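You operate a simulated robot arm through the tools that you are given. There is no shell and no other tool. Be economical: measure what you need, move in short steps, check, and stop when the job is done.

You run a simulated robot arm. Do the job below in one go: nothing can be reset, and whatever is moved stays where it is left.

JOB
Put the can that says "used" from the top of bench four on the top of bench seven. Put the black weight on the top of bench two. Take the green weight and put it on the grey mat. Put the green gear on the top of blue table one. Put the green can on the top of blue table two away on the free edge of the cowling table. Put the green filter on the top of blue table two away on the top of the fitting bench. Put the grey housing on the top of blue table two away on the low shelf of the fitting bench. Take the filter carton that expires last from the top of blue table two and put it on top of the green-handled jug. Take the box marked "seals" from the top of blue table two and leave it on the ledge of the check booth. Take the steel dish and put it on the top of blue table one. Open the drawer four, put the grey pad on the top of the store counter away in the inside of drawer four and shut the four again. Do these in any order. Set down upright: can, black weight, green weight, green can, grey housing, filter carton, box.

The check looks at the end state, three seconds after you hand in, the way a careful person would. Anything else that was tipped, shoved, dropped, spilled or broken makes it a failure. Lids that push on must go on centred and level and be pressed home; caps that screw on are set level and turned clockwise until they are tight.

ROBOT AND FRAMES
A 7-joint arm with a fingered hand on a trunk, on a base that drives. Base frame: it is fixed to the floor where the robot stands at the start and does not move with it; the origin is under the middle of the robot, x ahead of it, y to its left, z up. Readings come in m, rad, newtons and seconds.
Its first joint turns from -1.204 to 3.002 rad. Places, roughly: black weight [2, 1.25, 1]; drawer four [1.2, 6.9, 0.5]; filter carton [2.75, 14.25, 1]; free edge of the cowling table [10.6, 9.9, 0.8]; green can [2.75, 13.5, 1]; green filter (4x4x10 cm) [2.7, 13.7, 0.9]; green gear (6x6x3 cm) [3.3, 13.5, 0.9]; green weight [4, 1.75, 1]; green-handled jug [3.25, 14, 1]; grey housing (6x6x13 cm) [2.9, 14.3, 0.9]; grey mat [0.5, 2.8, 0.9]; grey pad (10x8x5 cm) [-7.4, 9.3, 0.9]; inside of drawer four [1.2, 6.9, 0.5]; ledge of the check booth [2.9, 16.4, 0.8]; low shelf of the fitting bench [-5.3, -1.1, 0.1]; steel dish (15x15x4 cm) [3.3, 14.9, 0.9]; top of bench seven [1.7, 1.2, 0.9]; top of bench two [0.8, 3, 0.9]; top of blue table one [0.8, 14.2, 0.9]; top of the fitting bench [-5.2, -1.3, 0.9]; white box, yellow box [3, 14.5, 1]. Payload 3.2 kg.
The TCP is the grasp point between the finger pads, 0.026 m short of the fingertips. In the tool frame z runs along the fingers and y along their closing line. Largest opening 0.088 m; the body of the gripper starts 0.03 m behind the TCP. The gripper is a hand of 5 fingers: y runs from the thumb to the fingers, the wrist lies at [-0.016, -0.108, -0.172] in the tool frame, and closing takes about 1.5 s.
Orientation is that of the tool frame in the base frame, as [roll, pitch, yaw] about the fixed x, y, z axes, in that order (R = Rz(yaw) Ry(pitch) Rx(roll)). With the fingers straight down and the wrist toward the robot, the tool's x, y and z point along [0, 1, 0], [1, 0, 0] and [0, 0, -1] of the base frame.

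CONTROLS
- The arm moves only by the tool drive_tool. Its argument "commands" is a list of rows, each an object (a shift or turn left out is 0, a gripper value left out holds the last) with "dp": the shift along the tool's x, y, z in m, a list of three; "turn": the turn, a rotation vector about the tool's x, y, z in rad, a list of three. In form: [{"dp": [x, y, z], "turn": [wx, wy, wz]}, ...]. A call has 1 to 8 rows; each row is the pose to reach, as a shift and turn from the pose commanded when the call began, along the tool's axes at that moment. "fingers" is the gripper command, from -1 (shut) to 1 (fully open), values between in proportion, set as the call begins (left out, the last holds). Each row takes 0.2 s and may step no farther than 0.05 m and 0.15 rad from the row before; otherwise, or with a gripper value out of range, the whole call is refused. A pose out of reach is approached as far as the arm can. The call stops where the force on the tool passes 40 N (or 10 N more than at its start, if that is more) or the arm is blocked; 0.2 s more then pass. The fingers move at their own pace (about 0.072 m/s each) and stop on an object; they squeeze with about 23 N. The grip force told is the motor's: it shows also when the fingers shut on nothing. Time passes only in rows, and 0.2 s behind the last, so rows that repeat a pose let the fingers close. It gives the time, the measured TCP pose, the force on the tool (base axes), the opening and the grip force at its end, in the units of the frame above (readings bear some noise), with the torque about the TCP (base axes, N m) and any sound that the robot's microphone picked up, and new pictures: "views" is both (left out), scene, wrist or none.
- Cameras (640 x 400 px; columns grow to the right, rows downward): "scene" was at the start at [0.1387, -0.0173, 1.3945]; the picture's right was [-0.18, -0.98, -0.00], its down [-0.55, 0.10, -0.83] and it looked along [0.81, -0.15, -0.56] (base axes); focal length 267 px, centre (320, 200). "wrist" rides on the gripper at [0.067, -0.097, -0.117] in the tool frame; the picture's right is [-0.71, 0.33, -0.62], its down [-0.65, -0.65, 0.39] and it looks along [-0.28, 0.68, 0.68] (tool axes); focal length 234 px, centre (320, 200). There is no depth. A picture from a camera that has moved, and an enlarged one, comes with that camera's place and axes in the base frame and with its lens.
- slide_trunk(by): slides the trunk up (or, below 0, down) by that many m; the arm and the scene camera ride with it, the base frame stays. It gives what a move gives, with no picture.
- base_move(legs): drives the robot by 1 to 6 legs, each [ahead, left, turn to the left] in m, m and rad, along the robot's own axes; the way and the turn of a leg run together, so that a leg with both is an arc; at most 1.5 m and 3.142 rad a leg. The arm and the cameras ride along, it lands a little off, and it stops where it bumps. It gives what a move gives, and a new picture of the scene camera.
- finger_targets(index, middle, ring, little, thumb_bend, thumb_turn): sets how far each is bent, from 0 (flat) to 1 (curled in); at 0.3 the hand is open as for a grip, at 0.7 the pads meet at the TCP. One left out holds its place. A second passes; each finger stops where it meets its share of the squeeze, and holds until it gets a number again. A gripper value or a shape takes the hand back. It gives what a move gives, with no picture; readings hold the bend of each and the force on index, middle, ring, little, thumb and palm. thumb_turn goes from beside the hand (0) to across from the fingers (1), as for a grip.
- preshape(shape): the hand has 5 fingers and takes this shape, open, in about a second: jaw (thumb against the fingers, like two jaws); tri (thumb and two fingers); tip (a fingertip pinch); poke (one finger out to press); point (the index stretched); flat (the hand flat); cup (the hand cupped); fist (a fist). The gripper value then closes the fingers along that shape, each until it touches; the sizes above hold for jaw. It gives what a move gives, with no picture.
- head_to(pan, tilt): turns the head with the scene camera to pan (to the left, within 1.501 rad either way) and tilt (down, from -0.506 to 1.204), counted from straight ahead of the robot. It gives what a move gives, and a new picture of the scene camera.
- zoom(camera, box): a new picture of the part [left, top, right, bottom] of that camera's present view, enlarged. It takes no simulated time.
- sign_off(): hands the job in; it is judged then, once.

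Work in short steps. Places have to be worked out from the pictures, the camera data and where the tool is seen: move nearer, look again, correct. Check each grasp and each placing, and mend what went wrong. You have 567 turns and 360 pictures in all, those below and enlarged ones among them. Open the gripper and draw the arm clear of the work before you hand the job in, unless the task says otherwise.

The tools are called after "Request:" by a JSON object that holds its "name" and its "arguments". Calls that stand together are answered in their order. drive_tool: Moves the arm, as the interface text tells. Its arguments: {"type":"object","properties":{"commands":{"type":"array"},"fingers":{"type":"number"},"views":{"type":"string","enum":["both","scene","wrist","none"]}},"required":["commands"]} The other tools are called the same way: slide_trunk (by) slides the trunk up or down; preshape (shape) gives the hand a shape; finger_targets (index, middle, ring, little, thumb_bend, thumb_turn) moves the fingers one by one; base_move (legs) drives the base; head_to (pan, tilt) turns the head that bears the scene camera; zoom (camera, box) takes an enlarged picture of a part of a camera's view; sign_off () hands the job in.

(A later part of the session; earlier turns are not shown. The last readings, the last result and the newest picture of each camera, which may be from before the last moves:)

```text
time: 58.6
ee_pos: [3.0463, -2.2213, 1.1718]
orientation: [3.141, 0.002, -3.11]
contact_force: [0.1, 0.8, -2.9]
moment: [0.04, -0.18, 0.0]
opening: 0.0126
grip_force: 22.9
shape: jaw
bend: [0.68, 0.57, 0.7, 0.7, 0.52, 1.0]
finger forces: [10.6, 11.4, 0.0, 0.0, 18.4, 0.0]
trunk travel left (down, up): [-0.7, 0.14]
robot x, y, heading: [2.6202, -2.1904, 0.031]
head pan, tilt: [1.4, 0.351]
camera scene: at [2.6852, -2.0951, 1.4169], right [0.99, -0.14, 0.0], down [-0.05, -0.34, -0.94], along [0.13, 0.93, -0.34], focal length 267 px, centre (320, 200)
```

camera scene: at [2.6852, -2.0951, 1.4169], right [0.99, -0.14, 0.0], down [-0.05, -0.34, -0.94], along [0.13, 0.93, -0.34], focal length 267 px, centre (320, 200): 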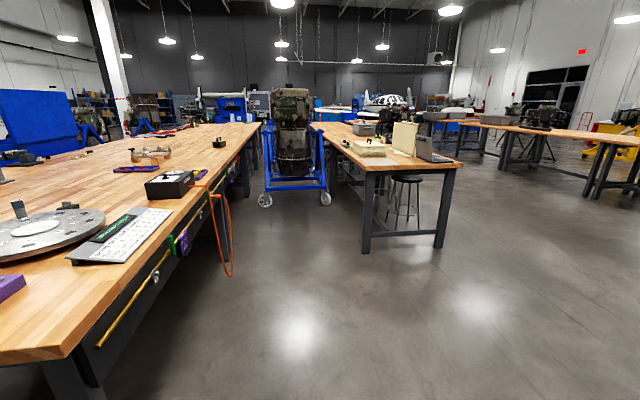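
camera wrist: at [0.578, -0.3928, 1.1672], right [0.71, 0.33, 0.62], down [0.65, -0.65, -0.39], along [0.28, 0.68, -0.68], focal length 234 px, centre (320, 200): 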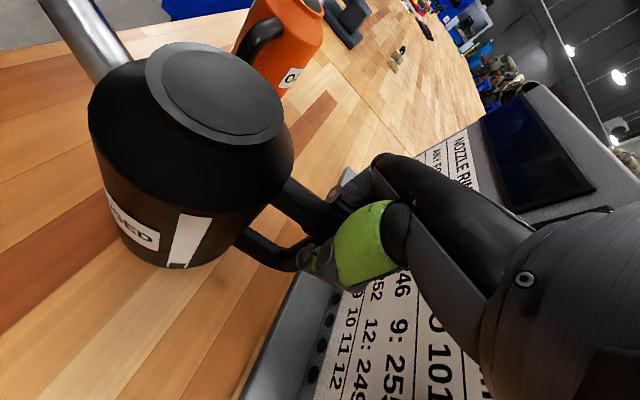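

The back aisle (x 2.2–3.45) is free up to the engine stand at y≈1.5. I go a bit further, turn about to face -x, and slide along the aisle toward bench seven.

Request:
{"name": "base_move", "arguments": {"legs": [[0.3, 0, 0], [0, 0, 1.55], [0, 0, 1.56], [0, -1.4, 0], [0, -0.8, 0]]}}

Request:
{"name": "head_to", "arguments": {"pan": -0.7, "tilt": 0.4}}

```text
time: 78.7
ee_pos: [2.4785, 0.0714, 1.1711]
orientation: [-3.141, 0.001, 0.012]
contact_force: [-0.6, 0.2, -3.0]
moment: [0.0, 0.18, -0.01]
opening: 0.0127
grip_force: 22.7
shape: jaw
bend: [0.68, 0.57, 0.7, 0.7, 0.52, 1.0]
finger forces: [9.7, 11.2, 0.0, 0.0, 17.7, 0.0]
trunk travel left (down, up): [-0.7, 0.14]
robot x, y, heading: [2.9068, 0.0282, -3.131]
head pan, tilt: [1.4, 0.351]
camera scene: at [2.8413, -0.0647, 1.4169], right [-0.99, 0.16, 0.0], down [0.05, 0.34, -0.94], along [-0.15, -0.93, -0.34], focal length 267 px, centre (320, 200)
```

scene: 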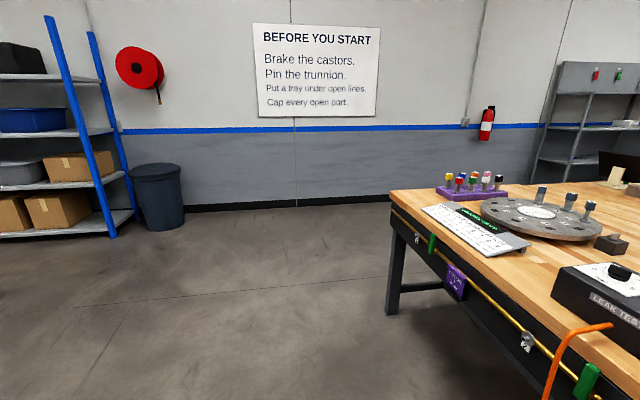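

```text
time: 80.7
ee_pos: [2.4794, 0.0696, 1.1723]
orientation: [-3.141, 0.0, 0.012]
contact_force: [-0.2, -0.2, -2.0]
moment: [-0.02, 0.22, 0.01]
opening: 0.0126
grip_force: 23.1
shape: jaw
bend: [0.68, 0.57, 0.7, 0.7, 0.52, 1.0]
finger forces: [9.8, 11.1, 0.0, 0.1, 17.7, 0.0]
trunk travel left (down, up): [-0.7, 0.14]
robot x, y, heading: [2.9039, 0.029, -3.13]
head pan, tilt: [-0.7, 0.4]
camera scene: at [2.7844, 0.0858, 1.4123], right [0.63, 0.77, 0.0], down [0.3, -0.25, -0.92], along [-0.71, 0.58, -0.39], focal length 267 px, centre (320, 200)
```

scene: 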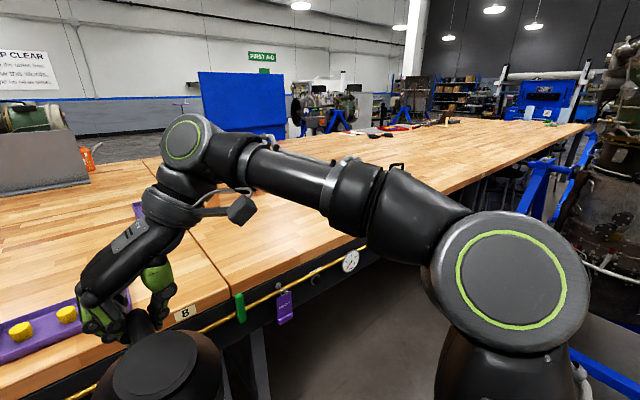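

Sticker "8" marks this bench's end; the next bench toward +y is bench seven. I slide 0.5 m on and look again.

Request:
{"name": "base_move", "arguments": {"legs": [[0, -0.55, 0]]}}

Request:
{"name": "head_to", "arguments": {"pan": -0.2, "tilt": 0.55}}

```text
time: 83.9
ee_pos: [2.4739, 0.6213, 1.1724]
orientation: [3.141, -0.001, 0.007]
contact_force: [0.5, 0.1, -1.4]
moment: [0.02, 0.19, -0.01]
opening: 0.0126
grip_force: 23.2
shape: jaw
bend: [0.68, 0.57, 0.7, 0.7, 0.52, 1.0]
finger forces: [9.9, 11.2, 0.0, 0.0, 17.7, 0.1]
trunk travel left (down, up): [-0.7, 0.14]
robot x, y, heading: [2.9045, 0.5744, -3.131]
head pan, tilt: [-0.7, 0.4]
camera scene: at [2.7792, 0.6343, 1.4123], right [0.64, 0.77, 0.0], down [0.3, -0.25, -0.92], along [-0.71, 0.59, -0.39], focal length 267 px, centre (320, 200)
```

scene: 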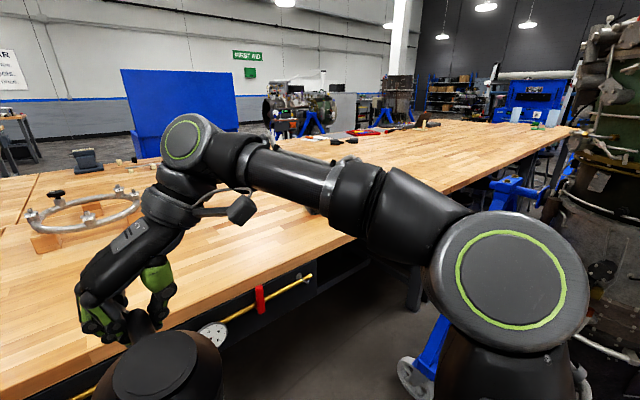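

```text
time: 84.8
ee_pos: [2.473, 0.6199, 1.1715]
orientation: [-3.141, 0.0, 0.01]
contact_force: [-0.3, 0.0, -2.7]
moment: [-0.03, 0.19, -0.01]
opening: 0.0127
grip_force: 23.1
shape: jaw
bend: [0.68, 0.57, 0.7, 0.7, 0.52, 1.0]
finger forces: [9.8, 11.2, 0.0, 0.0, 17.8, 0.0]
trunk travel left (down, up): [-0.7, 0.14]
robot x, y, heading: [2.8998, 0.5781, -3.133]
head pan, tilt: [-0.201, 0.55]
camera scene: at [2.7624, 0.5923, 1.3986], right [0.19, 0.98, 0.0], down [0.51, -0.1, -0.85], along [-0.84, 0.16, -0.52], focal length 267 px, centre (320, 200)
```

scene: 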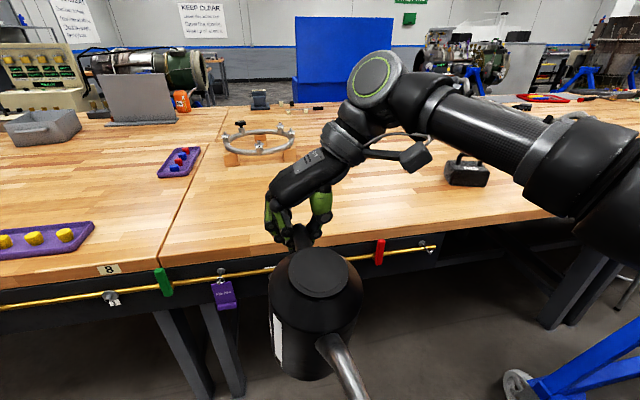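

The black weight sits at about (1.96, 1.34). There is free space at the near edge of bench seven; I move up to it with the can.

Request:
{"name": "base_move", "arguments": {"legs": [[0, -0.17, 0], [0.38, 0, 0]]}}

Request:
{"name": "head_to", "arguments": {"pan": 0.1, "tilt": 0.8}}

```text
time: 88.3
ee_pos: [2.0923, 0.7872, 1.1713]
orientation: [3.141, 0.0, 0.005]
contact_force: [-0.2, -0.3, -2.6]
moment: [-0.01, 0.19, -0.01]
opening: 0.0125
grip_force: 22.7
shape: jaw
bend: [0.68, 0.57, 0.7, 0.7, 0.52, 1.0]
finger forces: [10.0, 11.1, 0.0, 0.0, 17.5, 0.0]
trunk travel left (down, up): [-0.7, 0.14]
robot x, y, heading: [2.5206, 0.7444, -3.135]
head pan, tilt: [-0.201, 0.55]
camera scene: at [2.3811, 0.7602, 1.3986], right [0.19, 0.98, 0.0], down [0.51, -0.1, -0.85], along [-0.84, 0.16, -0.52], focal length 267 px, centre (320, 200)
```

scene: 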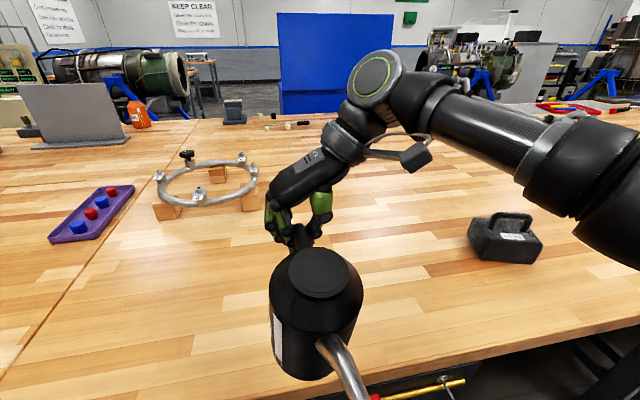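

```text
time: 89.1
ee_pos: [2.0922, 0.789, 1.1721]
orientation: [3.141, 0.001, 0.008]
contact_force: [-0.5, -0.2, -1.9]
moment: [0.01, 0.19, -0.01]
opening: 0.0127
grip_force: 23.4
shape: jaw
bend: [0.68, 0.57, 0.7, 0.7, 0.52, 1.0]
finger forces: [10.0, 11.1, 0.0, 0.1, 17.6, 0.1]
trunk travel left (down, up): [-0.7, 0.14]
robot x, y, heading: [2.5204, 0.7457, -3.132]
head pan, tilt: [0.099, 0.799]
camera scene: at [2.3893, 0.7345, 1.3773], right [-0.11, 0.99, 0.0], down [0.71, 0.08, -0.7], along [-0.69, -0.07, -0.72], focal length 267 px, centre (320, 200)
```

scene: 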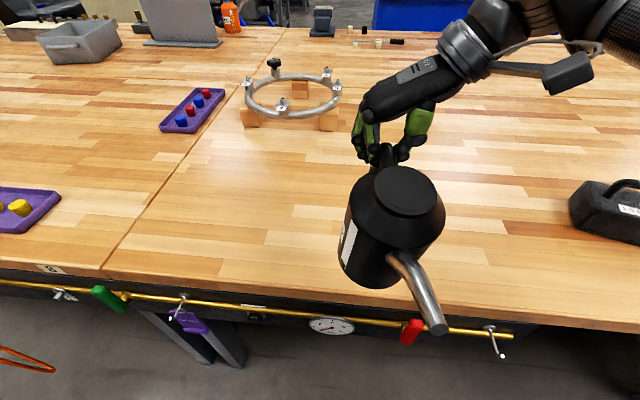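

The spot below is free. I extend 0.12 m and lower to just above the set-down height.

Request:
{"name": "drive_tool", "arguments": {"commands": [{"dp": [-0.03, 0, 0.01]}, {"dp": [-0.07, 0, 0.03]}, {"dp": [-0.11, 0, 0.06]}, {"dp": [-0.115, 0, 0.09]}, {"dp": [-0.115, 0, 0.12]}, {"dp": [-0.115, 0, 0.145]}, {"dp": [-0.115, 0, 0.145]}]}}

```text
time: 90.7
ee_pos: [1.9794, 0.7884, 1.027]
orientation: [3.14, 0.001, 0.005]
contact_force: [-0.2, -0.1, -1.2]
moment: [-0.01, 0.07, -0.02]
opening: 0.0123
grip_force: 22.6
shape: jaw
bend: [0.71, 0.57, 0.7, 0.7, 0.52, 1.0]
finger forces: [10.4, 10.5, 0.1, 0.0, 17.4, 0.0]
trunk travel left (down, up): [-0.7, 0.14]
robot x, y, heading: [2.5193, 0.745, -3.131]
head pan, tilt: [0.099, 0.799]
camera scene: at [2.3895, 0.7341, 1.3772], right [-0.11, 0.99, 0.0], down [0.71, 0.08, -0.7], along [-0.69, -0.07, -0.72], focal length 267 px, centre (320, 200)
camera wrist: at [2.0443, 0.8865, 1.1433], right [-0.7, -0.34, 0.62], down [-0.65, 0.65, -0.39], along [-0.28, -0.68, -0.68], focal length 234 px, centre (320, 200)
```

scene: 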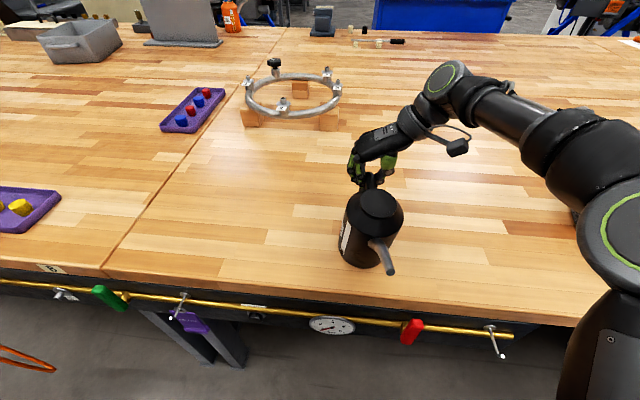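
wrist: 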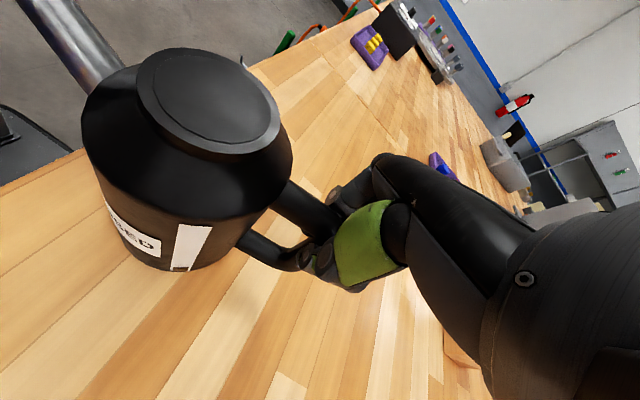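

The can's near edge seems to be touching already; I lower the last centimetre and release.

Request:
{"name": "drive_tool", "arguments": {"commands": [{"dp": [0, 0, 0.004]}, {"dp": [0, 0, 0.008]}, {"dp": [0, 0, 0.012]}, {"dp": [0, 0, 0.015]}, {"dp": [0, 0, 0.015]}], "views": "none"}}

Request:
{"name": "drive_tool", "arguments": {"commands": [{"dp": [0, 0, 0]}, {"dp": [0, 0, 0]}, {"dp": [0, 0, 0]}, {"dp": [0, 0, 0]}, {"dp": [0, 0, 0]}, {"dp": [0, 0, 0]}], "fingers": 1, "views": "scene"}}

```text
time: 91.9
ee_pos: [1.9777, 0.7877, 1.0116]
orientation: [-3.141, -0.001, 0.007]
contact_force: [-1.1, -1.3, 2.0]
moment: [0.11, -0.13, -0.06]
opening: 0.012
grip_force: 23.2
shape: jaw
bend: [0.71, 0.57, 0.7, 0.7, 0.52, 1.0]
finger forces: [13.2, 8.5, 0.1, 0.0, 17.3, 0.1]
trunk travel left (down, up): [-0.7, 0.14]
robot x, y, heading: [2.5173, 0.746, -3.139]
head pan, tilt: [0.099, 0.799]
```

```text
time: 93.3
ee_pos: [1.978, 0.7894, 1.0119]
orientation: [3.141, 0.001, 0.007]
contact_force: [-0.3, 0.2, -0.3]
moment: [-0.02, -0.01, -0.03]
opening: 0.0879
grip_force: 0.1
shape: jaw
bend: [0.3, 0.3, 0.3, 0.3, 0.3, 0.97]
finger forces: [0.1, 0.1, 0.0, 0.1, 0.0, 0.0]
trunk travel left (down, up): [-0.7, 0.14]
robot x, y, heading: [2.5178, 0.7488, -3.132]
head pan, tilt: [0.099, 0.799]
camera scene: at [2.3894, 0.7343, 1.3772], right [-0.11, 0.99, 0.0], down [0.71, 0.08, -0.7], along [-0.69, -0.07, -0.72], focal length 267 px, centre (320, 200)
```

scene: 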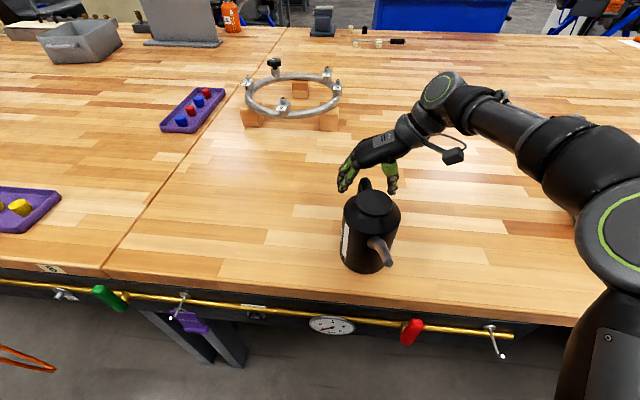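

The can stands upright on bench seven. I lift clear, retract, then shift toward the black weight with a slight turn.

Request:
{"name": "drive_tool", "arguments": {"commands": [{"dp": [0, 0, -0.04]}, {"dp": [0, 0, -0.08]}, {"dp": [0, 0, -0.12]}, {"dp": [0, 0, -0.15]}, {"dp": [0.03, 0, -0.17]}, {"dp": [0.07, 0, -0.19]}, {"dp": [0.1, 0, -0.19]}], "views": "none"}}

Request:
{"name": "base_move", "arguments": {"legs": [[0, -0.25, 0], [0, 0, -0.35]]}}

Request:
{"name": "head_to", "arguments": {"pan": 0.0, "tilt": 0.7}}

```text
time: 94.9
ee_pos: [2.0801, 0.788, 1.2025]
orientation: [3.142, 0.001, 0.009]
contact_force: [0.6, 0.3, 0.6]
moment: [0.0, -0.01, -0.03]
opening: 0.0878
grip_force: 0.0
shape: jaw
bend: [0.3, 0.3, 0.3, 0.3, 0.3, 0.97]
finger forces: [0.0, 0.0, 0.0, 0.0, 0.1, 0.0]
trunk travel left (down, up): [-0.7, 0.14]
robot x, y, heading: [2.518, 0.7405, -3.133]
head pan, tilt: [0.099, 0.799]
```

```text
time: 97.8
ee_pos: [2.1175, 1.183, 1.2034]
orientation: [3.141, -0.001, -0.337]
contact_force: [-0.7, 0.4, 0.5]
moment: [0.01, 0.01, -0.02]
opening: 0.0877
grip_force: 0.1
shape: jaw
bend: [0.3, 0.3, 0.3, 0.3, 0.3, 0.97]
finger forces: [0.0, 0.0, 0.0, 0.0, 0.0, 0.0]
trunk travel left (down, up): [-0.7, 0.14]
robot x, y, heading: [2.5154, 0.992, 2.801]
head pan, tilt: [0.099, 0.799]
camera scene: at [2.3925, 1.0273, 1.3772], right [0.24, 0.97, 0.0], down [0.7, -0.17, -0.7], along [-0.68, 0.16, -0.72], focal length 267 px, centre (320, 200)
```

scene: 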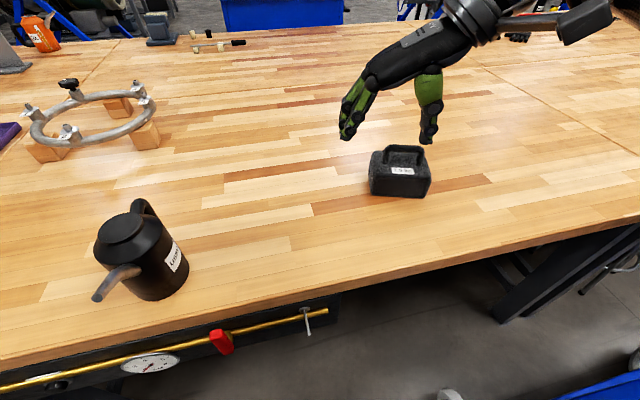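

```text
time: 98.4
ee_pos: [2.1164, 1.1819, 1.2024]
orientation: [3.14, 0.001, -0.337]
contact_force: [0.4, -0.3, -0.1]
moment: [-0.02, 0.01, 0.01]
opening: 0.0878
grip_force: 0.0
shape: jaw
bend: [0.3, 0.3, 0.3, 0.3, 0.3, 0.97]
finger forces: [0.1, 0.0, 0.1, 0.1, 0.0, 0.1]
trunk travel left (down, up): [-0.7, 0.14]
robot x, y, heading: [2.515, 0.9936, 2.805]
head pan, tilt: [0.0, 0.7]
camera scene: at [2.3906, 1.0362, 1.3854], right [0.33, 0.94, 0.0], down [0.61, -0.21, -0.76], along [-0.72, 0.25, -0.64], focal length 267 px, centre (320, 200)
```

scene: 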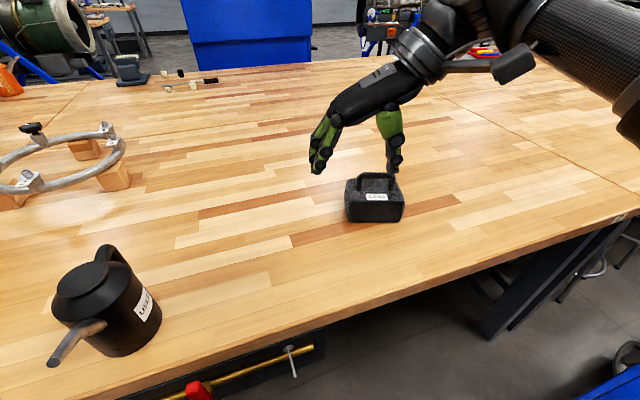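

The weight is just below and ahead of the hand. I zoom to see its handle.

Request:
{"name": "zoom", "arguments": {"camera": "scene", "box": [320, 140, 430, 240]}}

```text
4.00 times, centred on (375, 190) of scene
camera zoom: at [2.3906, 1.0362, 1.3854], right [0.33, 0.94, 0.0], down [0.61, -0.21, -0.76], along [-0.72, 0.25, -0.64], focal length 1070 px, centre (100, 240)
```

zoom: 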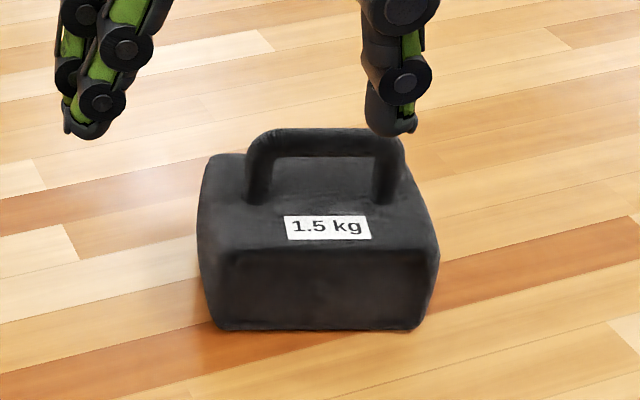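

It's the 1.5 kg weight, handle bar parallel to my left-right line, at about (1.937, 1.337), bar top z≈1.02. I turn the hand 90° while moving above it.

Request:
{"name": "drive_tool", "arguments": {"commands": [{"dp": [-0.02, -0.008, 0], "turn": [0, 0, 0.14]}, {"dp": [-0.05, -0.02, 0], "turn": [0, 0, 0.28]}, {"dp": [-0.08, -0.03, 0], "turn": [0, 0, 0.42]}, {"dp": [-0.11, -0.042, 0], "turn": [0, 0, 0.56]}, {"dp": [-0.14, -0.054, 0], "turn": [0, 0, 0.7]}, {"dp": [-0.17, -0.066, 0], "turn": [0, 0, 0.84]}, {"dp": [-0.19, -0.074, 0], "turn": [0, 0, 0.98]}, {"dp": [-0.2, -0.08, 0], "turn": [0, 0, 1.12]}], "views": "none"}}

Request:
{"name": "drive_tool", "arguments": {"commands": [{"dp": [0, 0, 0], "turn": [0, 0, 0.14]}, {"dp": [0, 0, 0], "turn": [0, 0, 0.28]}, {"dp": [0, 0, 0], "turn": [0, 0, 0.42]}, {"dp": [0, 0, 0.04], "turn": [0, 0, 0.452]}, {"dp": [0, 0, 0.08], "turn": [0, 0, 0.452]}, {"dp": [0, 0, 0.08], "turn": [0, 0, 0.452]}]}}

```text
time: 100.2
ee_pos: [1.9631, 1.3149, 1.1947]
orientation: [3.141, 0.0, -1.456]
contact_force: [0.8, 0.2, -0.7]
moment: [0.03, -0.02, 0.02]
opening: 0.0878
grip_force: 0.0
shape: jaw
bend: [0.3, 0.3, 0.3, 0.3, 0.3, 0.97]
finger forces: [0.0, 0.1, 0.1, 0.1, 0.1, 0.0]
out of reach, approached as far as the arm can: row 6, 7, 8
trunk travel left (down, up): [-0.7, 0.14]
robot x, y, heading: [2.5159, 0.9897, 2.809]
head pan, tilt: [0.0, 0.7]
```

```text
time: 101.6
ee_pos: [1.9644, 1.3146, 1.1144]
orientation: [3.138, 0.001, -1.91]
contact_force: [-0.1, -0.6, 0.6]
moment: [0.02, -0.02, -0.01]
opening: 0.0875
grip_force: 0.0
shape: jaw
bend: [0.3, 0.3, 0.3, 0.3, 0.3, 0.97]
finger forces: [0.0, 0.0, 0.1, 0.0, 0.0, 0.1]
trunk travel left (down, up): [-0.7, 0.14]
robot x, y, heading: [2.5157, 0.9957, 2.806]
head pan, tilt: [0.0, 0.7]
camera scene: at [2.391, 1.0361, 1.3855], right [0.33, 0.94, 0.0], down [0.61, -0.21, -0.77], along [-0.72, 0.25, -0.64], focal length 267 px, centre (320, 200)
camera wrist: at [2.033, 1.2198, 1.2315], right [-0.08, 0.78, 0.62], down [0.83, 0.4, -0.39], along [-0.55, 0.49, -0.68], focal length 234 px, centre (320, 200)
```

scene: 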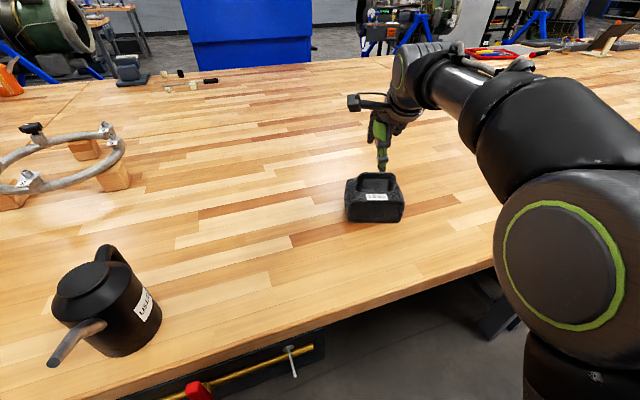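
wrist: 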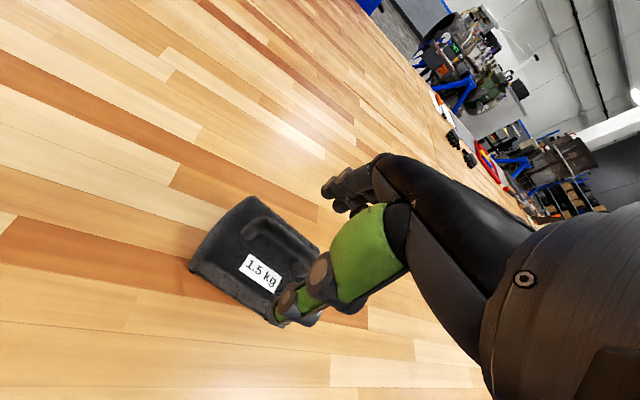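

Handle triangulates to (1.933, 1.336, ~1.01). I move over and lower onto it, then close.

Request:
{"name": "drive_tool", "arguments": {"commands": [{"dp": [-0.005, 0.018, 0.02]}, {"dp": [-0.0095, 0.036, 0.04]}, {"dp": [-0.0095, 0.036, 0.06]}, {"dp": [-0.0095, 0.036, 0.08]}, {"dp": [-0.0095, 0.036, 0.1]}, {"dp": [-0.0095, 0.036, 0.108]}, {"dp": [-0.0095, 0.036, 0.108]}], "views": "wrist"}}

Request:
{"name": "zoom", "arguments": {"camera": "scene", "box": [310, 120, 440, 240]}}

```text
time: 103.2
ee_pos: [1.9333, 1.3359, 1.0055]
orientation: [3.141, -0.001, -1.91]
contact_force: [0.4, -1.1, -0.5]
moment: [-0.01, 0.02, -0.01]
opening: 0.088
grip_force: 0.1
shape: jaw
bend: [0.3, 0.3, 0.3, 0.3, 0.3, 0.97]
finger forces: [0.1, 0.0, 0.1, 0.0, 0.0, 0.1]
trunk travel left (down, up): [-0.7, 0.14]
robot x, y, heading: [2.5173, 0.9956, 2.807]
head pan, tilt: [0.0, 0.7]
camera wrist: at [2.0022, 1.2407, 1.1227], right [-0.08, 0.78, 0.62], down [0.83, 0.4, -0.39], along [-0.55, 0.49, -0.68], focal length 234 px, centre (320, 200)
```

wrist: 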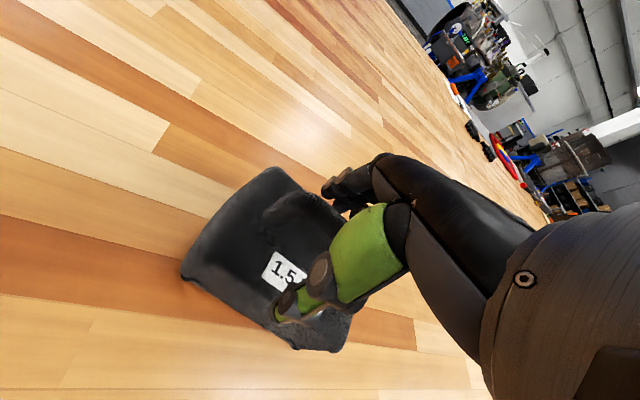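

```text
3.33 times, centred on (375, 180) of scene
camera zoom: at [2.3906, 1.0363, 1.3855], right [0.33, 0.94, 0.0], down [0.61, -0.21, -0.76], along [-0.72, 0.25, -0.64], focal length 891 px, centre (137, 267)
```

zoom: 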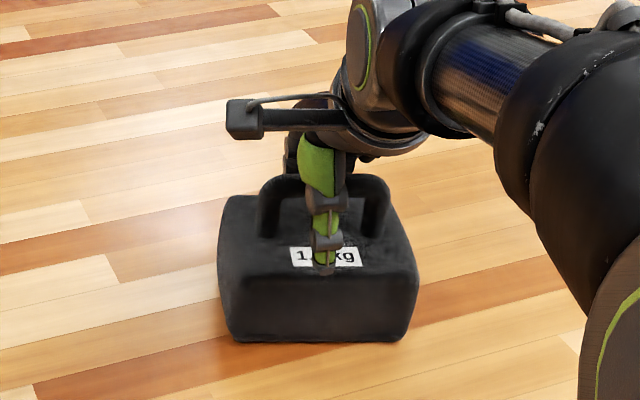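

Thumb is on the near side and fingers on the far side of the bar. I close and lift a little.

Request:
{"name": "drive_tool", "arguments": {"commands": [{"dp": [0, 0, 0]}, {"dp": [0, 0, 0]}, {"dp": [0, 0, 0]}, {"dp": [0, 0, 0]}, {"dp": [0, 0, 0]}, {"dp": [0, 0, 0]}, {"dp": [0, 0, 0]}, {"dp": [0, 0, 0]}], "fingers": -1, "views": "none"}}

Request:
{"name": "drive_tool", "arguments": {"commands": [{"dp": [0, 0, -0.01]}, {"dp": [0, 0, -0.02]}, {"dp": [0, 0, -0.03]}, {"dp": [0, 0, -0.04]}, {"dp": [0, 0, -0.04]}], "views": "wrist"}}

Request:
{"name": "zoom", "arguments": {"camera": "scene", "box": [310, 120, 440, 240]}}

```text
time: 105.0
ee_pos: [1.9323, 1.3368, 1.0071]
orientation: [-3.14, -0.001, -1.909]
contact_force: [-1.3, 0.0, 0.1]
moment: [0.05, -0.04, 0.15]
opening: 0.0
grip_force: 23.2
shape: jaw
bend: [0.61, 0.7, 0.72, 0.59, 0.78, 1.0]
finger forces: [14.7, 7.0, 2.2, 1.6, 25.1, 0.0]
trunk travel left (down, up): [-0.7, 0.14]
robot x, y, heading: [2.5161, 0.9923, 2.804]
head pan, tilt: [0.0, 0.7]
```

```text
time: 106.2
ee_pos: [1.9307, 1.3364, 1.0447]
orientation: [-3.137, 0.0, -1.911]
contact_force: [0.7, 0.7, -15.2]
moment: [-0.06, -0.06, 0.04]
opening: 0.0001
grip_force: 22.8
shape: jaw
bend: [0.61, 0.7, 0.71, 0.63, 0.78, 1.0]
finger forces: [16.9, 7.5, 1.9, 1.5, 27.2, 0.1]
trunk travel left (down, up): [-0.7, 0.14]
robot x, y, heading: [2.5126, 0.9935, 2.802]
head pan, tilt: [0.0, 0.7]
camera wrist: at [1.9996, 1.2424, 1.1616], right [-0.08, 0.78, 0.62], down [0.83, 0.39, -0.39], along [-0.55, 0.49, -0.68], focal length 234 px, centre (320, 200)
```

wrist: 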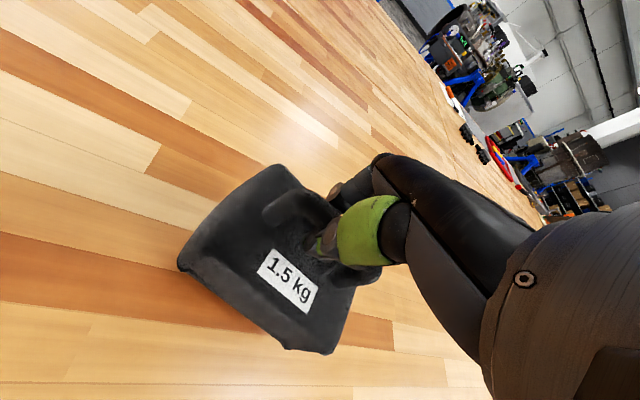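

```text
3.33 times, centred on (375, 180) of scene
camera zoom: at [2.3874, 1.0382, 1.385], right [0.33, 0.94, 0.0], down [0.61, -0.21, -0.76], along [-0.72, 0.25, -0.65], focal length 891 px, centre (137, 267)
```

zoom: 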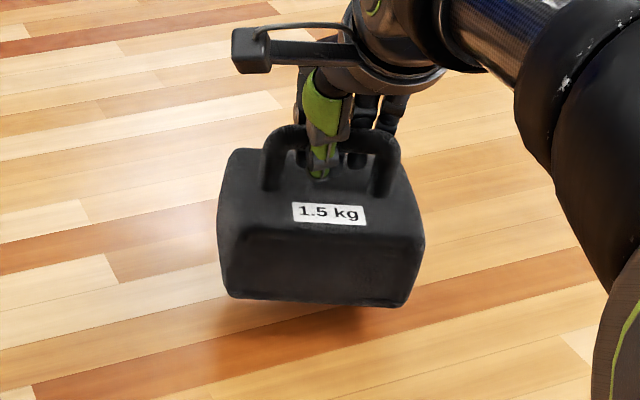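

The weight is securely hooked (15 N). I raise it and retract before driving around to bench two.

Request:
{"name": "drive_tool", "arguments": {"commands": [{"dp": [0, -0.02, -0.03]}, {"dp": [0, -0.05, -0.06]}, {"dp": [0, -0.09, -0.09]}, {"dp": [0, -0.13, -0.1]}, {"dp": [0, -0.16, -0.1]}, {"dp": [0, -0.16, -0.1]}], "views": "none"}}

Request:
{"name": "base_move", "arguments": {"legs": [[0, 0, 0.35], [-0.38, 0, 0], [0, 1.3, 0]]}}

```text
time: 107.6
ee_pos: [2.081, 1.2843, 1.1462]
orientation: [-3.137, -0.002, -1.91]
contact_force: [-1.0, -3.1, -14.3]
moment: [-0.23, 0.02, 0.01]
opening: 0.0
grip_force: 22.8
shape: jaw
bend: [0.61, 0.7, 0.7, 0.68, 0.78, 1.0]
finger forces: [17.0, 9.2, 2.8, 1.9, 29.6, 0.0]
out of reach, approached as far as the arm can: row 4
trunk travel left (down, up): [-0.7, 0.14]
robot x, y, heading: [2.5141, 0.9924, 2.805]
head pan, tilt: [0.0, 0.7]
```

```text
time: 117.2
ee_pos: [2.4022, -0.1639, 1.1457]
orientation: [-3.139, 0.0, -1.564]
contact_force: [-0.5, -0.4, -15.1]
moment: [-0.01, -0.04, 0.0]
opening: 0.0
grip_force: 22.3
shape: jaw
bend: [0.61, 0.7, 0.7, 0.68, 0.78, 1.0]
finger forces: [17.4, 8.6, 2.1, 1.8, 29.7, 0.1]
trunk travel left (down, up): [-0.7, 0.14]
robot x, y, heading: [2.9102, -0.291, -3.131]
head pan, tilt: [0.0, 0.7]
camera scene: at [2.7738, -0.2922, 1.3851], right [-0.01, 1.0, 0.0], down [0.65, 0.0, -0.76], along [-0.76, -0.01, -0.65], focal length 267 px, centre (320, 200)
```

scene: 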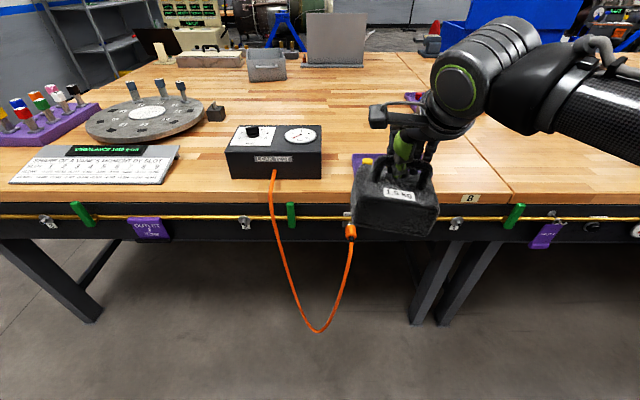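

All good. I continue to the bench end, round it, and turn to heading 0 with the arm sweeping the open wall side.

Request:
{"name": "base_move", "arguments": {"legs": [[0, 1.0, 0], [0, 0.95, 0], [1.4, 0, 0], [1.4, 0, 0], [0, 0, 1.565], [0, 0, 1.565]]}}

```text
time: 147.8
ee_pos: [0.6493, -2.4188, 1.146]
orientation: [-3.139, 0.0, 1.567]
contact_force: [-0.5, -0.5, -15.1]
moment: [-0.01, 0.06, 0.01]
opening: 0.0
grip_force: 23.4
shape: jaw
bend: [0.61, 0.7, 0.7, 0.68, 0.78, 1.0]
finger forces: [15.9, 7.5, 1.9, 1.5, 26.5, 0.0]
trunk travel left (down, up): [-0.7, 0.14]
robot x, y, heading: [0.1451, -2.2798, -0.002]
head pan, tilt: [0.0, 0.7]
camera scene: at [0.2837, -2.289, 1.3851], right [0.0, -1.0, 0.0], down [-0.65, 0.0, -0.76], along [0.76, 0.0, -0.65], focal length 267 px, centre (320, 200)
```

scene: 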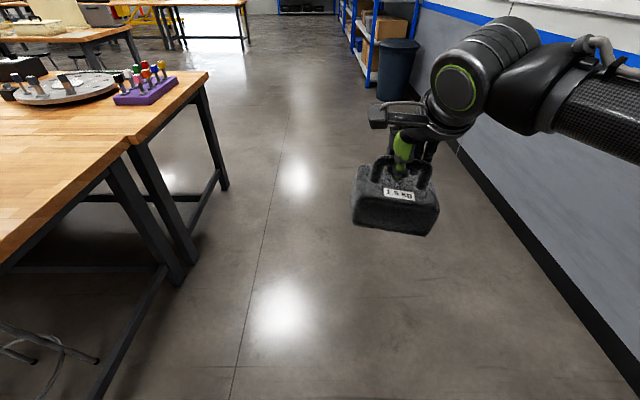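

Now I back up to x≈-0.43 and slide left along the front aisle, then look left.

Request:
{"name": "base_move", "arguments": {"legs": [[-0.57, 0, 0], [0, 1.1, 0], [0, 1.0, 0]]}}

Request:
{"name": "head_to", "arguments": {"pan": 1.45, "tilt": 0.45}}

```text
time: 161.0
ee_pos: [0.0883, -0.3203, 1.1448]
orientation: [-3.139, -0.001, 1.571]
contact_force: [0.1, 0.1, -14.5]
moment: [0.0, 0.06, -0.02]
opening: 0.0
grip_force: 22.9
shape: jaw
bend: [0.61, 0.7, 0.7, 0.68, 0.79, 1.0]
finger forces: [16.3, 7.7, 2.0, 1.7, 27.2, 0.0]
trunk travel left (down, up): [-0.7, 0.14]
robot x, y, heading: [-0.4181, -0.1879, -0.002]
head pan, tilt: [0.0, 0.7]
camera scene: at [-0.2802, -0.1903, 1.3851], right [0.0, -1.0, 0.0], down [-0.65, 0.0, -0.76], along [0.76, 0.0, -0.65], focal length 267 px, centre (320, 200)
```

scene: 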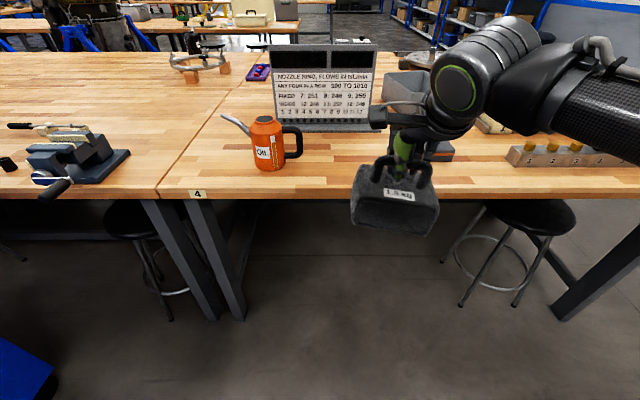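

```text
time: 162.6
ee_pos: [0.0864, -0.3183, 1.1448]
orientation: [-3.137, 0.0, 1.569]
contact_force: [0.1, 0.2, -14.4]
moment: [0.06, 0.06, 0.0]
opening: 0.0001
grip_force: 22.9
shape: jaw
bend: [0.61, 0.7, 0.7, 0.68, 0.79, 1.0]
finger forces: [16.5, 7.7, 2.0, 1.5, 27.3, 0.0]
trunk travel left (down, up): [-0.7, 0.14]
robot x, y, heading: [-0.4194, -0.1878, 0.002]
head pan, tilt: [1.45, 0.45]
camera scene: at [-0.354, -0.099, 1.4075], right [0.99, -0.12, 0.0], down [-0.05, -0.43, -0.9], along [0.11, 0.89, -0.43], focal length 267 px, centre (320, 200)
```

scene: 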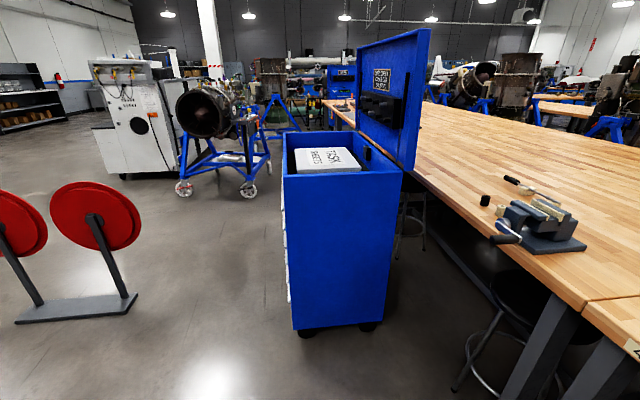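

The blue cart fills x -0.4…0.13, y 1.0–2.0; a gap at x≈-0.85 passes between it and the red reels. I go through that gap stepwise.

Request:
{"name": "base_move", "arguments": {"legs": [[-0.4, 0, 0], [0, 0.6, 0]]}}

Request:
{"name": "head_to", "arguments": {"pan": 1.45, "tilt": 0.8}}

```text
time: 164.6
ee_pos: [-0.1941, -0.3195, 1.1423]
orientation: [-3.126, 0.003, 1.57]
contact_force: [-3.1, 0.3, -13.4]
moment: [-0.05, 0.13, -0.01]
opening: 0.0
grip_force: 23.4
shape: jaw
bend: [0.61, 0.7, 0.7, 0.68, 0.79, 1.0]
finger forces: [18.0, 8.1, 2.1, 2.0, 28.2, 0.0]
trunk travel left (down, up): [-0.7, 0.14]
robot x, y, heading: [-0.6951, -0.1859, 0.001]
head pan, tilt: [1.45, 0.45]
stopped in leg 1: the robot was blocked; the commanded pose is now the measured one
camera scene: at [-0.635, -0.0972, 1.4078], right [0.99, -0.12, 0.0], down [-0.05, -0.43, -0.9], along [0.11, 0.89, -0.43], focal length 267 px, centre (320, 200)
```

scene: 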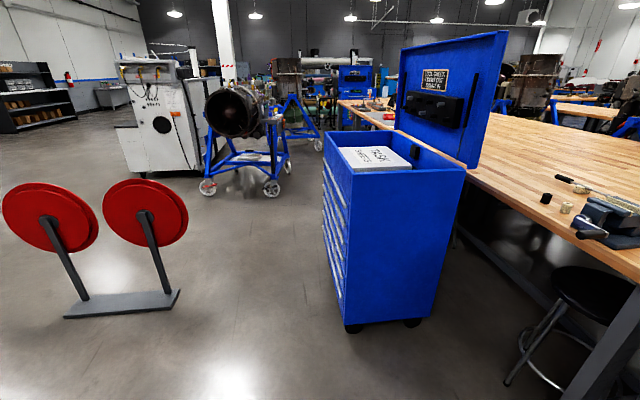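

```text
time: 165.4
ee_pos: [-0.1883, -0.3174, 1.1411]
orientation: [-3.127, 0.002, 1.569]
contact_force: [0.5, 0.6, -14.4]
moment: [0.01, 0.08, 0.0]
opening: 0.0002
grip_force: 22.7
shape: jaw
bend: [0.61, 0.7, 0.7, 0.68, 0.79, 1.0]
finger forces: [17.6, 8.0, 2.1, 1.6, 28.9, 0.0]
trunk travel left (down, up): [-0.7, 0.14]
robot x, y, heading: [-0.692, -0.1905, 0.004]
head pan, tilt: [1.45, 0.799]
camera scene: at [-0.6304, -0.1086, 1.3772], right [0.99, -0.12, 0.0], down [-0.09, -0.71, -0.7], along [0.08, 0.69, -0.72], focal length 267 px, centre (320, 200)
```

scene: 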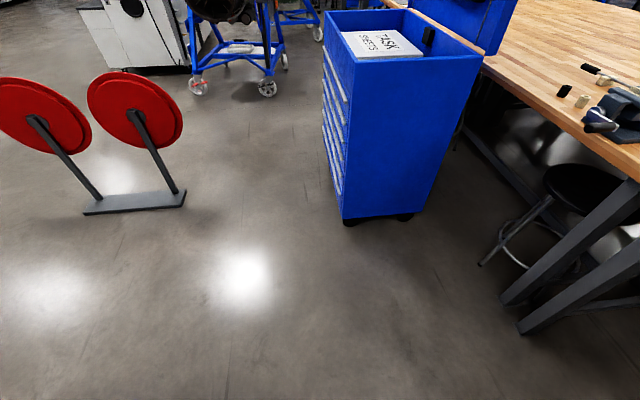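

Something behind blocked the backing. I ease forward off it, slide left a bit, and turn to face +y so that I can see to that side.

Request:
{"name": "base_move", "arguments": {"legs": [[0.12, 0, 0], [0, 0.15, 0], [0, 0, 0.7]]}}

Request:
{"name": "head_to", "arguments": {"pan": 1.5, "tilt": 0.6}}

```text
time: 169.5
ee_pos: [-0.1037, 0.1887, 1.1429]
orientation: [-3.13, 0.003, 2.273]
contact_force: [-0.6, -0.5, -15.6]
moment: [-0.04, 0.07, 0.02]
opening: 0.0
grip_force: 23.0
shape: jaw
bend: [0.61, 0.7, 0.7, 0.68, 0.79, 1.0]
finger forces: [17.2, 7.6, 2.1, 1.8, 28.1, 0.0]
trunk travel left (down, up): [-0.7, 0.14]
robot x, y, heading: [-0.5736, -0.0354, 0.704]
head pan, tilt: [1.45, 0.799]
camera scene: at [-0.5765, 0.0625, 1.3771], right [0.83, 0.55, 0.0], down [0.39, -0.6, -0.7], along [-0.39, 0.58, -0.72], focal length 267 px, centre (320, 200)
```

scene: 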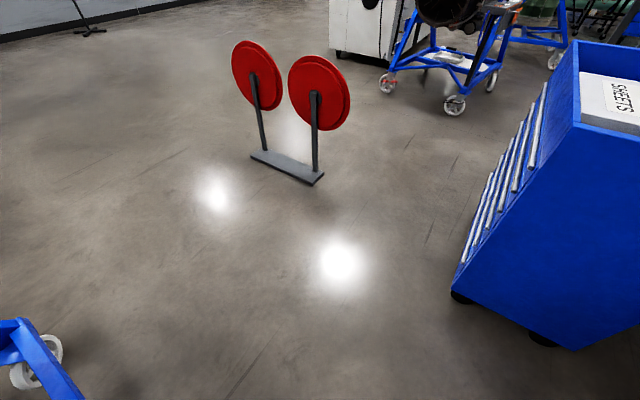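

```text
time: 170.2
ee_pos: [-0.103, 0.1897, 1.1424]
orientation: [-3.128, 0.002, 2.272]
contact_force: [-0.8, -0.1, -14.1]
moment: [0.0, 0.07, 0.01]
opening: 0.0
grip_force: 23.4
shape: jaw
bend: [0.61, 0.7, 0.7, 0.68, 0.79, 1.0]
finger forces: [17.3, 7.6, 2.2, 1.8, 28.1, 0.0]
trunk travel left (down, up): [-0.7, 0.14]
robot x, y, heading: [-0.5732, -0.0362, 0.702]
head pan, tilt: [1.499, 0.6]
camera scene: at [-0.584, 0.0665, 1.3939], right [0.81, 0.59, 0.0], down [0.33, -0.46, -0.82], along [-0.49, 0.67, -0.57], focal length 267 px, centre (320, 200)
```

scene: 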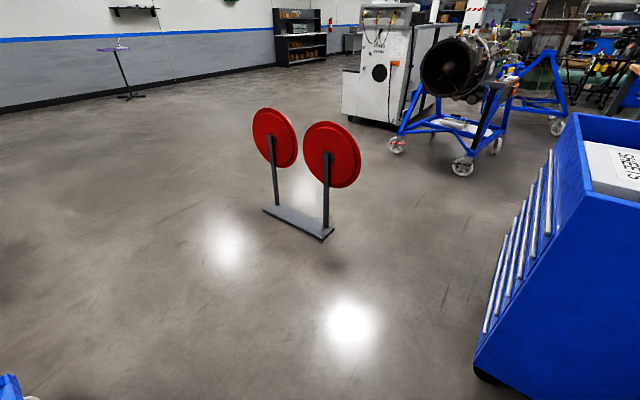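

Clear: the stand behind me ends near x=-1.0 at y≈-0.3, the reels at x<-1.3. I go through the gap at x≈-0.83, heading 0.

Request:
{"name": "base_move", "arguments": {"legs": [[0, 0, -0.7], [0, 0.42, 0], [-0.26, 0, 0], [0, 1.0, 0], [0, 1.1, 0]]}}

Request:
{"name": "head_to", "arguments": {"pan": 0.3, "tilt": 0.6}}

```text
time: 186.2
ee_pos: [-0.3628, 2.366, 1.1432]
orientation: [-3.129, 0.001, 1.585]
contact_force: [0.5, 0.1, -14.9]
moment: [0.08, 0.06, 0.01]
opening: 0.0
grip_force: 22.9
shape: jaw
bend: [0.61, 0.7, 0.7, 0.68, 0.79, 1.0]
finger forces: [18.0, 8.3, 2.4, 1.6, 29.7, 0.0]
trunk travel left (down, up): [-0.7, 0.14]
robot x, y, heading: [-0.8686, 2.492, 0.014]
head pan, tilt: [1.499, 0.6]
camera scene: at [-0.8108, 2.5762, 1.394], right [1.0, -0.06, 0.0], down [-0.03, -0.56, -0.83], along [0.04, 0.82, -0.56], focal length 267 px, centre (320, 200)
```

scene: 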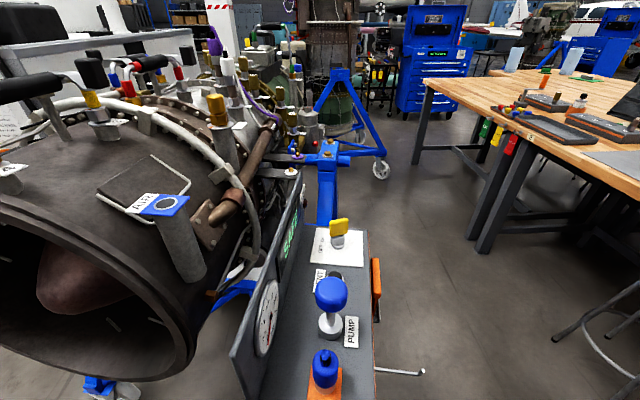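

```text
time: 187.6
ee_pos: [-0.3615, 2.366, 1.1412]
orientation: [-3.127, 0.004, 1.586]
contact_force: [-0.1, 0.1, -15.0]
moment: [0.04, 0.05, -0.02]
opening: 0.0
grip_force: 23.3
shape: jaw
bend: [0.61, 0.7, 0.7, 0.68, 0.79, 1.0]
finger forces: [18.1, 8.5, 2.2, 1.7, 29.8, 0.0]
trunk travel left (down, up): [-0.7, 0.14]
robot x, y, heading: [-0.8725, 2.4889, 0.018]
head pan, tilt: [0.3, 0.6]
camera scene: at [-0.7317, 2.5155, 1.3938], right [0.31, -0.95, 0.0], down [-0.54, -0.18, -0.82], along [0.78, 0.26, -0.57], focal length 267 px, centre (320, 200)
```

scene: 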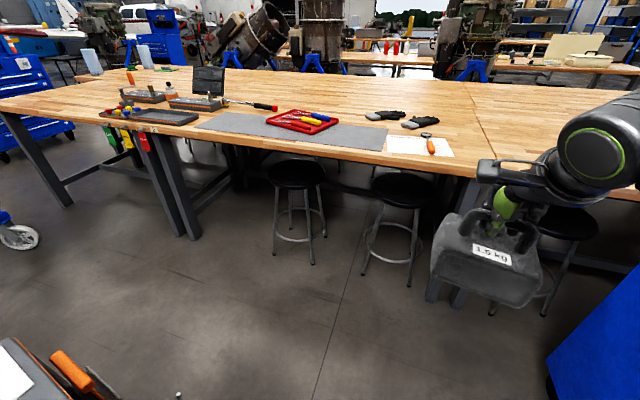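

The grey mat (with a red tray on it) lies at x 0.43–0.73, y 2.55–3.6 on bench two; stools stand under the bench. I move nearer to pick a free spot.

Request:
{"name": "base_move", "arguments": {"legs": [[0.7, 0, 0]]}}

Request:
{"name": "head_to", "arguments": {"pan": 0.5, "tilt": 0.6}}

```text
time: 191.4
ee_pos: [0.3382, 2.3794, 1.1419]
orientation: [-3.128, 0.002, 1.588]
contact_force: [0.1, 0.1, -14.8]
moment: [0.05, 0.03, 0.02]
opening: 0.0
grip_force: 23.1
shape: jaw
bend: [0.61, 0.7, 0.7, 0.68, 0.79, 1.0]
finger forces: [18.1, 8.5, 2.2, 1.7, 29.8, 0.1]
trunk travel left (down, up): [-0.7, 0.14]
robot x, y, heading: [-0.1676, 2.5033, 0.022]
head pan, tilt: [0.3, 0.6]
camera scene: at [-0.031, 2.5284, 1.3938], right [0.31, -0.95, 0.0], down [-0.54, -0.18, -0.82], along [0.78, 0.26, -0.57], focal length 267 px, centre (320, 200)
```

scene: 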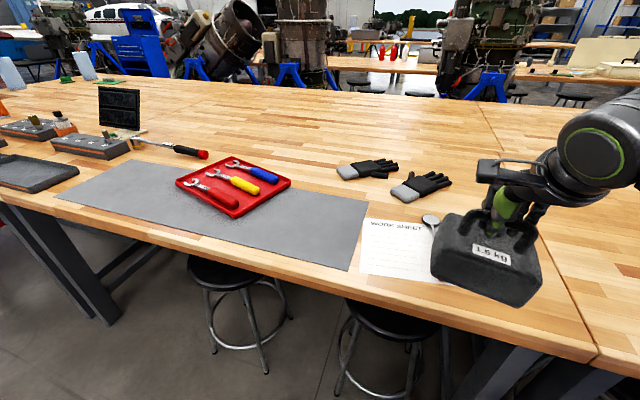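

```text
time: 192.2
ee_pos: [0.3388, 2.3797, 1.1413]
orientation: [-3.127, 0.003, 1.589]
contact_force: [0.1, -0.9, -15.8]
moment: [0.01, 0.1, 0.0]
opening: 0.0001
grip_force: 22.5
shape: jaw
bend: [0.61, 0.7, 0.7, 0.68, 0.79, 1.0]
finger forces: [18.2, 8.5, 2.2, 1.7, 29.9, 0.1]
trunk travel left (down, up): [-0.7, 0.14]
robot x, y, heading: [-0.1688, 2.5012, 0.021]
head pan, tilt: [0.499, 0.6]
camera scene: at [-0.0377, 2.5442, 1.3938], right [0.49, -0.87, 0.0], down [-0.49, -0.28, -0.82], along [0.72, 0.41, -0.57], focal length 267 px, centre (320, 200)
```

scene: 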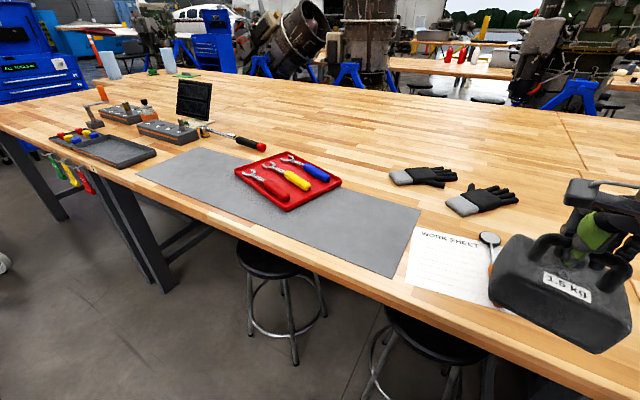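

I look straight down-ahead to see the strip right of the work sheet.

Request:
{"name": "drive_tool", "arguments": {"commands": [{"dp": [0.05, 0, 0]}, {"dp": [0.1, 0, 0]}, {"dp": [0.15, 0, 0]}, {"dp": [0.2, 0, 0]}, {"dp": [0.25, 0, 0]}], "views": "none"}}

Request:
{"name": "head_to", "arguments": {"pan": -0.3, "tilt": 0.7}}

```text
time: 193.4
ee_pos: [0.3338, 2.6346, 1.1395]
orientation: [-3.125, 0.007, 1.59]
contact_force: [-0.4, 1.0, -14.6]
moment: [0.06, 0.07, -0.02]
opening: 0.0
grip_force: 23.2
shape: jaw
bend: [0.61, 0.7, 0.7, 0.68, 0.79, 1.0]
finger forces: [17.5, 8.9, 2.5, 1.6, 28.9, 0.1]
trunk travel left (down, up): [-0.7, 0.14]
robot x, y, heading: [-0.1734, 2.5002, 0.022]
head pan, tilt: [0.499, 0.6]
```

```text
time: 194.5
ee_pos: [0.333, 2.6303, 1.1415]
orientation: [-3.128, 0.002, 1.589]
contact_force: [0.1, 0.2, -14.4]
moment: [0.03, 0.06, 0.03]
opening: 0.0
grip_force: 22.7
shape: jaw
bend: [0.61, 0.7, 0.7, 0.68, 0.79, 1.0]
finger forces: [17.9, 8.3, 2.2, 1.5, 28.9, 0.0]
trunk travel left (down, up): [-0.7, 0.14]
robot x, y, heading: [-0.1714, 2.5039, 0.015]
head pan, tilt: [-0.3, 0.7]
camera scene: at [-0.0332, 2.4785, 1.3852], right [-0.28, -0.96, 0.0], down [-0.62, 0.18, -0.76], along [0.73, -0.21, -0.65], focal length 267 px, centre (320, 200)
```

scene: 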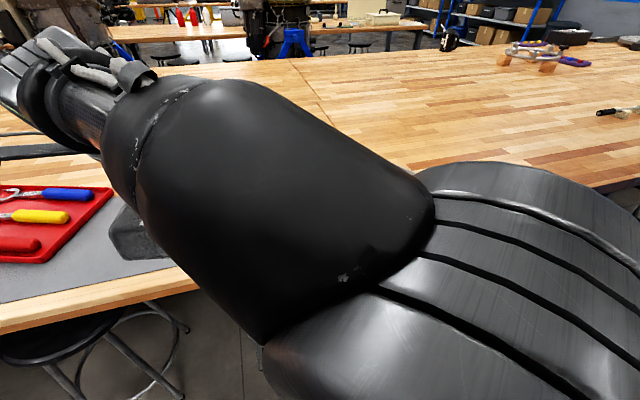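

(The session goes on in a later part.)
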